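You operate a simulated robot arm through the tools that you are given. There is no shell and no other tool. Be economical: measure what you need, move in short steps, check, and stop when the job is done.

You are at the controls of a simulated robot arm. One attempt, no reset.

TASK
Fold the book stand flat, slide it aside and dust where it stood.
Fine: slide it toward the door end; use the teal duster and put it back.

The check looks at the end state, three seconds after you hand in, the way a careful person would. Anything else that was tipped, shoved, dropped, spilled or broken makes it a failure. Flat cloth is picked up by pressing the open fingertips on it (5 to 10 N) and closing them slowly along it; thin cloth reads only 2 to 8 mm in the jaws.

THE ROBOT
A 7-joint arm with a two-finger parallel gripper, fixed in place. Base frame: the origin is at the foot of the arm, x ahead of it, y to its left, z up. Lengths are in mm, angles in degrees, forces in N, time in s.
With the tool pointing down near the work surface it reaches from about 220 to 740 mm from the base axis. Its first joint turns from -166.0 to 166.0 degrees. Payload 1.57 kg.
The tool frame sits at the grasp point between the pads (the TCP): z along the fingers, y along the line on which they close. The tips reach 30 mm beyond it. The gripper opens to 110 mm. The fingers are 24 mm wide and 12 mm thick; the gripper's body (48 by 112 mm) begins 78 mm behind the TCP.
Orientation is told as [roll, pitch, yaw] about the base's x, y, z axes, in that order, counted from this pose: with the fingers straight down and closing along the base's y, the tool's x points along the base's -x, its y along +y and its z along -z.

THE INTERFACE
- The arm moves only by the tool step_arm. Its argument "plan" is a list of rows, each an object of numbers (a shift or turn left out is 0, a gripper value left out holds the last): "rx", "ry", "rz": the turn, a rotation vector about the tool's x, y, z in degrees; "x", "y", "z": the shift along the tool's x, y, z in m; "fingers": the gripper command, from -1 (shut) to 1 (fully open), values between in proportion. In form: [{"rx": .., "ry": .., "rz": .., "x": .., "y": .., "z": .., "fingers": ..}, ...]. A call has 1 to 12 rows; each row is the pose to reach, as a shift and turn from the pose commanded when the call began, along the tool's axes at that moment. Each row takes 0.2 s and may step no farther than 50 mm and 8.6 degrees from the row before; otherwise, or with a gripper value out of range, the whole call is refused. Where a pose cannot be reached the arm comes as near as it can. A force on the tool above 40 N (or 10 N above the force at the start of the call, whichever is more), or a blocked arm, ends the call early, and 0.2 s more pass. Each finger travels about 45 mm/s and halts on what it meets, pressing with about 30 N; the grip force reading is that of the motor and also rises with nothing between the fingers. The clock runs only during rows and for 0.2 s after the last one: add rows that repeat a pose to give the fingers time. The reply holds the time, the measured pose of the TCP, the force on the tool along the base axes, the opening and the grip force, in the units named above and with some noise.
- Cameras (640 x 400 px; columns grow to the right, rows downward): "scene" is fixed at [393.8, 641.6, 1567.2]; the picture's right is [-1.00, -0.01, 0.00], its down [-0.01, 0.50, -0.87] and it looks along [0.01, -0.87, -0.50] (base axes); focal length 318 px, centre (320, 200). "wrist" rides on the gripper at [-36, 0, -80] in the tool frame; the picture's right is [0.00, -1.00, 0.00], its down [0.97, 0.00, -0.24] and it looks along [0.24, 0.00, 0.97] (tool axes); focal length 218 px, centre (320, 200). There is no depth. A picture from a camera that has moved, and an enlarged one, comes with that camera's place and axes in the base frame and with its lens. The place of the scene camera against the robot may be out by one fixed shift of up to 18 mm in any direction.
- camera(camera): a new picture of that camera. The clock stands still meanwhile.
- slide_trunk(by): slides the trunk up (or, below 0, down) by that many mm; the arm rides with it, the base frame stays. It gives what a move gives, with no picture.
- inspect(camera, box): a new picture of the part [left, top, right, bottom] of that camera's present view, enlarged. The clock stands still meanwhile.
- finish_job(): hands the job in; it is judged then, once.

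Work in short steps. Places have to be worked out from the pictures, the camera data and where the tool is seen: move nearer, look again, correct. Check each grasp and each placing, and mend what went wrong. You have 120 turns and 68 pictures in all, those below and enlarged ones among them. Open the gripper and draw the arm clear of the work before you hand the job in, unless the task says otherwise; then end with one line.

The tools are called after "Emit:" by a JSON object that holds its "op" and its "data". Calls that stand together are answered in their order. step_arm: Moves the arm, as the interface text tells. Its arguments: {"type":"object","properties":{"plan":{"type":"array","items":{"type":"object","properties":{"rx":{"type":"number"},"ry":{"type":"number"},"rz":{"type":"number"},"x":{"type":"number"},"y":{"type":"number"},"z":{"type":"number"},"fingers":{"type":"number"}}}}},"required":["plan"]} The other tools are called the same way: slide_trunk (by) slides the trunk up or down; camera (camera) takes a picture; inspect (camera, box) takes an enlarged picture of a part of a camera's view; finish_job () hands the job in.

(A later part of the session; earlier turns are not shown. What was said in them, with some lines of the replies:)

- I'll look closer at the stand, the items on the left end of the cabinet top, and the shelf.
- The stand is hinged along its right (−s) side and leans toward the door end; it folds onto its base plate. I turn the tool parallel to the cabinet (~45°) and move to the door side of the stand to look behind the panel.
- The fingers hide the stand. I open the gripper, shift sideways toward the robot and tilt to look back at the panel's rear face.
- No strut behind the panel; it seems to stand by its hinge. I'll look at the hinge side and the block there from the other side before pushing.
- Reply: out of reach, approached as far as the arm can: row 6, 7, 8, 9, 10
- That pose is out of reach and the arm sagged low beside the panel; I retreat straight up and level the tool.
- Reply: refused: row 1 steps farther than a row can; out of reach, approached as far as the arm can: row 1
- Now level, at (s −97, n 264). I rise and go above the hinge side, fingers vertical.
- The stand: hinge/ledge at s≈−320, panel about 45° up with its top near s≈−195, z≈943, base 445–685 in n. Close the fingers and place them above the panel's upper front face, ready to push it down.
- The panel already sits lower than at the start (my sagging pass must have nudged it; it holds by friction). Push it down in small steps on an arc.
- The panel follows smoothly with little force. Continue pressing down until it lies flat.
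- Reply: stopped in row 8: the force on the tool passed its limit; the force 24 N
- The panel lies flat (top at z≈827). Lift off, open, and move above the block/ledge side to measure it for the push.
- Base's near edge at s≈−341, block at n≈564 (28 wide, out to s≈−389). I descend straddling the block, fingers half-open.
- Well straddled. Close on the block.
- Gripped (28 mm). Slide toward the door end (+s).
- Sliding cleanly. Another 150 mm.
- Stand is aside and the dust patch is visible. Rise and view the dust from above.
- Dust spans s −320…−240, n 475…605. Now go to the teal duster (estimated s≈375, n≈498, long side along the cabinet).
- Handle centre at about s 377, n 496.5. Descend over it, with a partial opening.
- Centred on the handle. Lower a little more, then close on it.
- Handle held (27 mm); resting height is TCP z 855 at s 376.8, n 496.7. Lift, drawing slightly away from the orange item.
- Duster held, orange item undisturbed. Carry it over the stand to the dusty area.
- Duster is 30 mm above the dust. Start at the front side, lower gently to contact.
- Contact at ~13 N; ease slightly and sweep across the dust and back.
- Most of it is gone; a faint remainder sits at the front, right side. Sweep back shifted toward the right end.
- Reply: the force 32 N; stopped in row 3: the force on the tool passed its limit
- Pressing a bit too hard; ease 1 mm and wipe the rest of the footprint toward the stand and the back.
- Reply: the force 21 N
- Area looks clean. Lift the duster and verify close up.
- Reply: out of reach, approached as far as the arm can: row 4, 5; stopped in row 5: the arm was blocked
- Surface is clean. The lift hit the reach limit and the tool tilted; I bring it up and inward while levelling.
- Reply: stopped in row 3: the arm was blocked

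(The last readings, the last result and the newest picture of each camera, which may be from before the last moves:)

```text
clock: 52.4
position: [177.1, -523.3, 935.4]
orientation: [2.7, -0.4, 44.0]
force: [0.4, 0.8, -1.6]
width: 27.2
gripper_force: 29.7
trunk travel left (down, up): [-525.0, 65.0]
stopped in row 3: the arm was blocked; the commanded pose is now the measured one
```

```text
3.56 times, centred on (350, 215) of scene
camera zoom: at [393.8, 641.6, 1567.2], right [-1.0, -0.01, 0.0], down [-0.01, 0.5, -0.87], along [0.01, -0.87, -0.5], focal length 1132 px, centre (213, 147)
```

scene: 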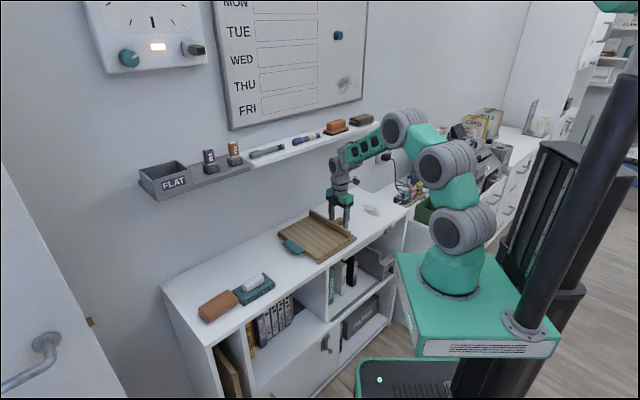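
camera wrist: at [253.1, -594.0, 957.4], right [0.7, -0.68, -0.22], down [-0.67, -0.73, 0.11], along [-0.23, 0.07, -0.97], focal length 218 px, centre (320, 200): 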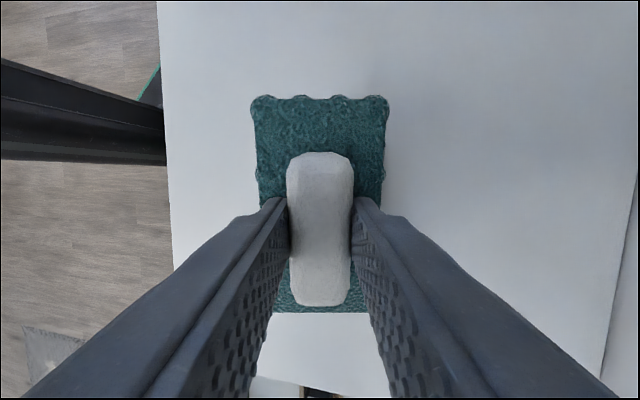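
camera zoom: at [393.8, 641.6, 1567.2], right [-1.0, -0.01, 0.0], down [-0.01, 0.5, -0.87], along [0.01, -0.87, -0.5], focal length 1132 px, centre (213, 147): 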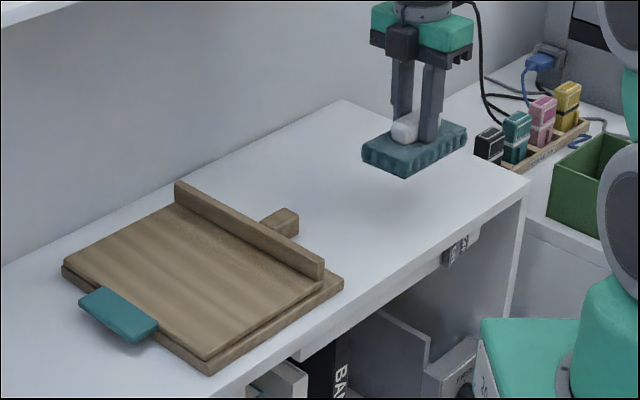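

Emit:
{"op": "step_arm", "data": {"plan": [{"rx": 1.5, "ry": 0.2, "rz": -0.5, "z": -0.01}, {"rx": 2.7, "ry": 0.4, "rz": -1, "z": -0.02}, {"rx": 2.7, "ry": 0.4, "rz": -1, "z": -0.035}, {"rx": 2.7, "ry": 0.4, "rz": -1, "z": -0.05}, {"rx": 2.7, "ry": 0.4, "rz": -1, "z": -0.05}]}}

```text
clock: 53.6
position: [176.3, -547.7, 987.9]
orientation: [0.9, -1.2, 45.2]
force: [-1.6, -2.8, -0.5]
width: 26.9
gripper_force: 29.7
trunk travel left (down, up): [-525.0, 65.0]
```

Level again. Carry the duster back toward its place.

Emit:
{"op": "step_arm", "data": {"plan": [{"x": -0.02, "z": -0.01}, {"x": -0.06, "z": -0.02}, {"x": -0.1, "z": -0.02}, {"x": -0.145, "y": 0.005, "z": -0.02}, {"x": -0.19, "y": 0.01, "z": -0.02}, {"x": -0.235, "y": 0.015, "z": -0.02}, {"x": -0.28, "y": 0.015, "z": -0.02}, {"x": -0.325, "y": 0.015, "z": -0.02}, {"x": -0.37, "y": 0.015, "z": -0.02}, {"x": -0.415, "y": 0.015, "z": -0.02}, {"x": -0.46, "y": 0.015, "z": -0.02}, {"x": -0.46, "y": 0.015, "z": -0.02}]}}

```text
clock: 56.2
position: [490.3, -203.2, 1017.6]
orientation: [0.8, -0.9, 45.1]
force: [0.1, -0.6, -0.1]
width: 26.9
gripper_force: 29.9
trunk travel left (down, up): [-525.0, 65.0]
```

Emit:
{"op": "step_arm", "data": {"plan": [{"x": -0.045, "rx": 0.8, "ry": 0.9}, {"x": -0.09, "y": -0.006, "rx": 0.8, "ry": 0.9}, {"x": -0.135, "y": -0.006, "rx": 0.8, "ry": 0.9}, {"x": -0.17, "y": -0.006, "rx": 0.8, "ry": 0.9}, {"x": -0.17, "y": -0.006, "z": 0.04, "rx": 0.8, "ry": 0.9}, {"x": -0.17, "y": -0.006, "z": 0.08, "rx": 0.8, "ry": 0.9}, {"x": -0.17, "y": -0.006, "z": 0.11, "rx": 0.8, "ry": 0.9}, {"x": -0.17, "y": -0.006, "z": 0.11, "rx": 0.8, "ry": 0.9}]}}

Emit:
{"op": "camera", "data": {"camera": "wrist"}}

Emit:
{"op": "inspect", "data": {"camera": "scene", "box": [180, 240, 300, 330]}}

```text
clock: 58.0
position: [616.1, -85.2, 910.9]
orientation: [-0.1, -0.1, 45.2]
force: [1.2, -0.1, -0.8]
width: 27.0
gripper_force: 30.1
trunk travel left (down, up): [-525.0, 65.0]
```

```text
29 pictures are left
camera wrist: at [642.1, -59.7, 990.2], right [0.71, -0.71, 0.0], down [-0.69, -0.69, 0.24], along [-0.17, -0.17, -0.97], focal length 218 px, centre (320, 200)
```

wrist: 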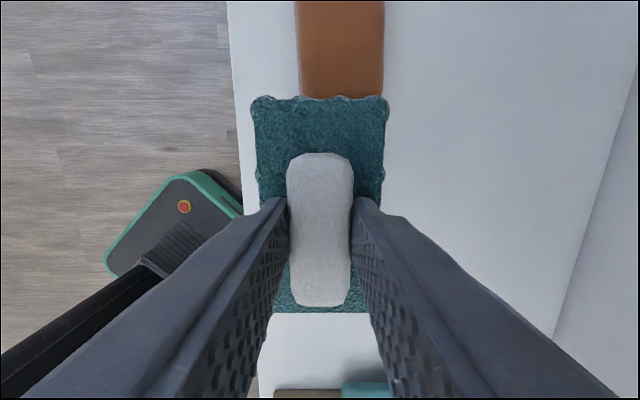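

```text
4.44 times, centred on (240, 285) of scene
camera zoom: at [393.8, 641.6, 1567.2], right [-1.0, -0.01, 0.0], down [-0.01, 0.5, -0.87], along [0.01, -0.87, -0.5], focal length 1415 px, centre (676, -178)
```

zoom: 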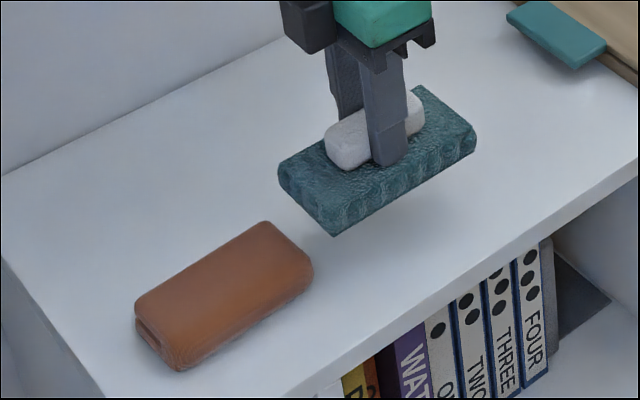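

The grip is unchanged and the pad lines up with its old spot. Lower it with a few mm clearance from the orange item.

Emit:
{"op": "step_arm", "data": {"plan": [{"x": 0.003, "z": 0.02}, {"x": 0.003, "z": 0.035}, {"x": 0.003, "z": 0.045}, {"x": 0.003, "z": 0.051}, {"x": 0.003, "z": 0.055}, {"x": 0.003, "z": 0.0555}]}}

Emit:
{"op": "inspect", "data": {"camera": "scene", "box": [180, 240, 300, 330]}}

```text
clock: 59.4
position: [614.2, -85.4, 856.1]
orientation: [0.1, -0.1, 45.2]
force: [-0.4, 0.5, -0.2]
width: 27.1
gripper_force: 29.5
trunk travel left (down, up): [-525.0, 65.0]
```

```text
4.44 times, centred on (240, 285) of scene
camera zoom: at [393.8, 641.6, 1567.2], right [-1.0, -0.01, 0.0], down [-0.01, 0.5, -0.87], along [0.01, -0.87, -0.5], focal length 1415 px, centre (676, -178)
```

zoom: 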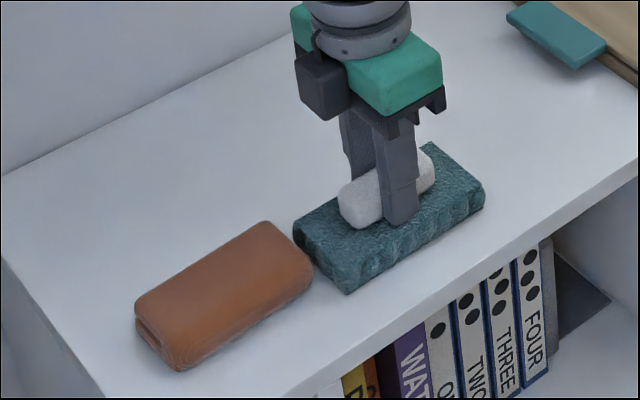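

Emit:
{"op": "step_arm", "data": {"plan": [{"z": 0.001}, {"z": 0.002}, {"z": 0.002, "fingers": -0.35}, {"z": 0.002, "fingers": 0.0}, {"z": 0.002, "fingers": 0.2}, {"z": 0.002, "fingers": 0.2}]}}

Emit:
{"op": "step_arm", "data": {"plan": [{"z": -0.03}, {"z": -0.075}, {"z": -0.12}, {"z": -0.165}, {"z": -0.2}, {"z": -0.2, "y": 0.03}, {"z": -0.2, "y": 0.075}, {"z": -0.2, "y": 0.12}, {"z": -0.2, "y": 0.15}, {"z": -0.2, "y": 0.15}]}}

Emit:
{"op": "camera", "data": {"camera": "scene"}}

Emit:
{"op": "inspect", "data": {"camera": "scene", "box": [260, 160, 440, 270]}}

Emit:
{"op": "inspect", "data": {"camera": "scene", "box": [180, 240, 300, 330]}}

```text
clock: 60.8
position: [615.0, -85.0, 855.0]
orientation: [0.0, -0.1, 45.1]
force: [-0.3, -0.7, -0.7]
width: 65.9
gripper_force: 0.0
trunk travel left (down, up): [-525.0, 65.0]
```

```text
clock: 63.0
position: [506.4, 21.1, 1059.1]
orientation: [0.0, -0.1, 45.2]
force: [0.5, 0.0, 0.4]
width: 66.0
gripper_force: 0.0
trunk travel left (down, up): [-525.0, 65.0]
```

```text
26 pictures are left
```

scene: 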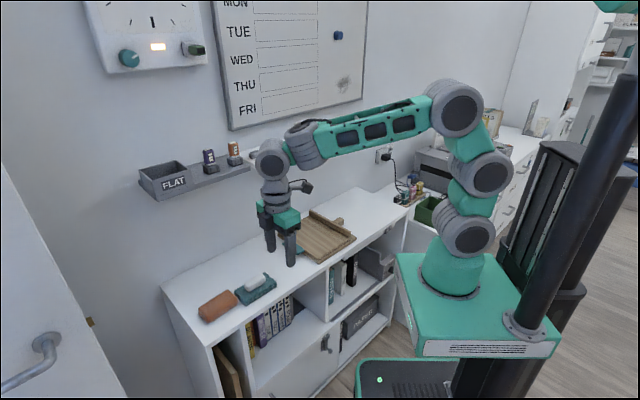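

```text
3.56 times, centred on (350, 215) of scene
camera zoom: at [393.8, 641.6, 1567.2], right [-1.0, -0.01, 0.0], down [-0.01, 0.5, -0.87], along [0.01, -0.87, -0.5], focal length 1132 px, centre (213, 147)
```

zoom: 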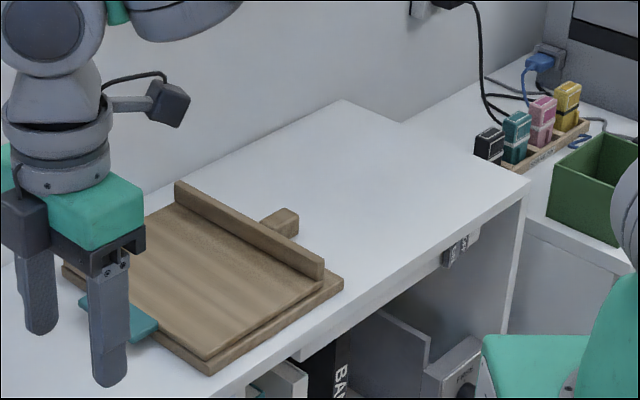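

```text
4.44 times, centred on (240, 285) of scene
camera zoom: at [393.8, 641.6, 1567.2], right [-1.0, -0.01, 0.0], down [-0.01, 0.5, -0.87], along [0.01, -0.87, -0.5], focal length 1415 px, centre (676, -178)
```

zoom: 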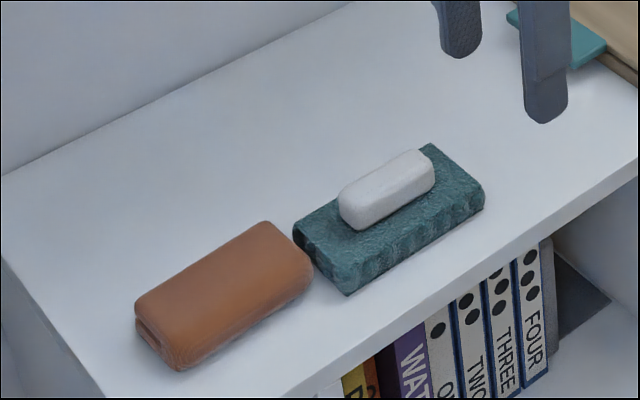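

Duster is back, orange item untouched. Draw the arm further clear and check the dusted spot and wall shelf once more.

Emit:
{"op": "step_arm", "data": {"plan": [{"z": -0.02, "x": 0.03, "fingers": 1}, {"z": -0.04, "x": 0.06, "y": 0.02}, {"z": -0.06, "x": 0.09, "y": 0.04}, {"z": -0.08, "x": 0.12, "y": 0.05}, {"z": -0.08, "x": 0.12, "y": 0.05}]}}

Emit:
{"op": "inspect", "data": {"camera": "scene", "box": [320, 170, 420, 235]}}

Emit:
{"op": "camera", "data": {"camera": "scene"}}

```text
clock: 64.2
position: [387.4, -31.3, 1134.7]
orientation: [0.1, 0.0, 45.1]
force: [-0.6, 0.2, 0.6]
width: 110.2
gripper_force: 0.1
trunk travel left (down, up): [-525.0, 65.0]
```

```text
6.15 times, centred on (370, 202) of scene
camera zoom: at [393.8, 641.6, 1567.2], right [-1.0, -0.01, 0.0], down [-0.01, 0.5, -0.87], along [0.01, -0.87, -0.5], focal length 1959 px, centre (12, 185)
```

zoom: 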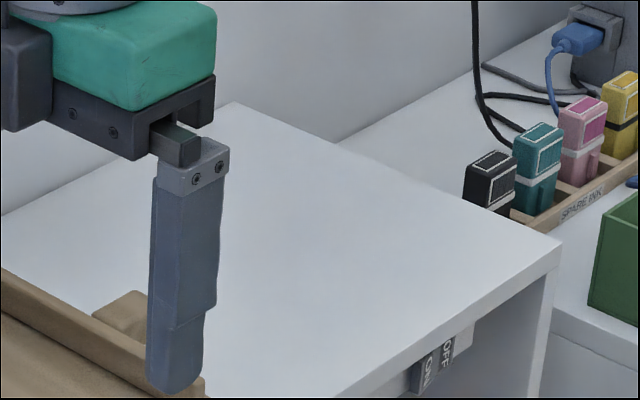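

```text
22 pictures are left
```

scene: 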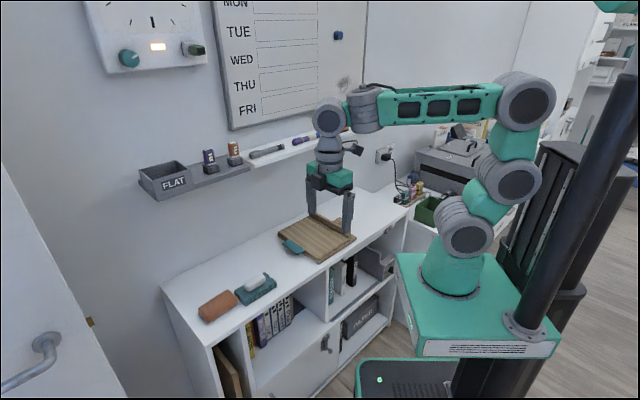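

Everything is in place: stand flat and aside, spot clean, duster back, arm clear. Handing in.

Emit:
{"op": "finish_job", "data": {}}

```text
The job is handed in.
```

I folded the book stand flat, slid it about 275 mm toward the door end, and wiped the spot clean with the teal duster. The duster is back beside the orange item, about 4 mm from where it was; nothing else looked moved in the last pictures.
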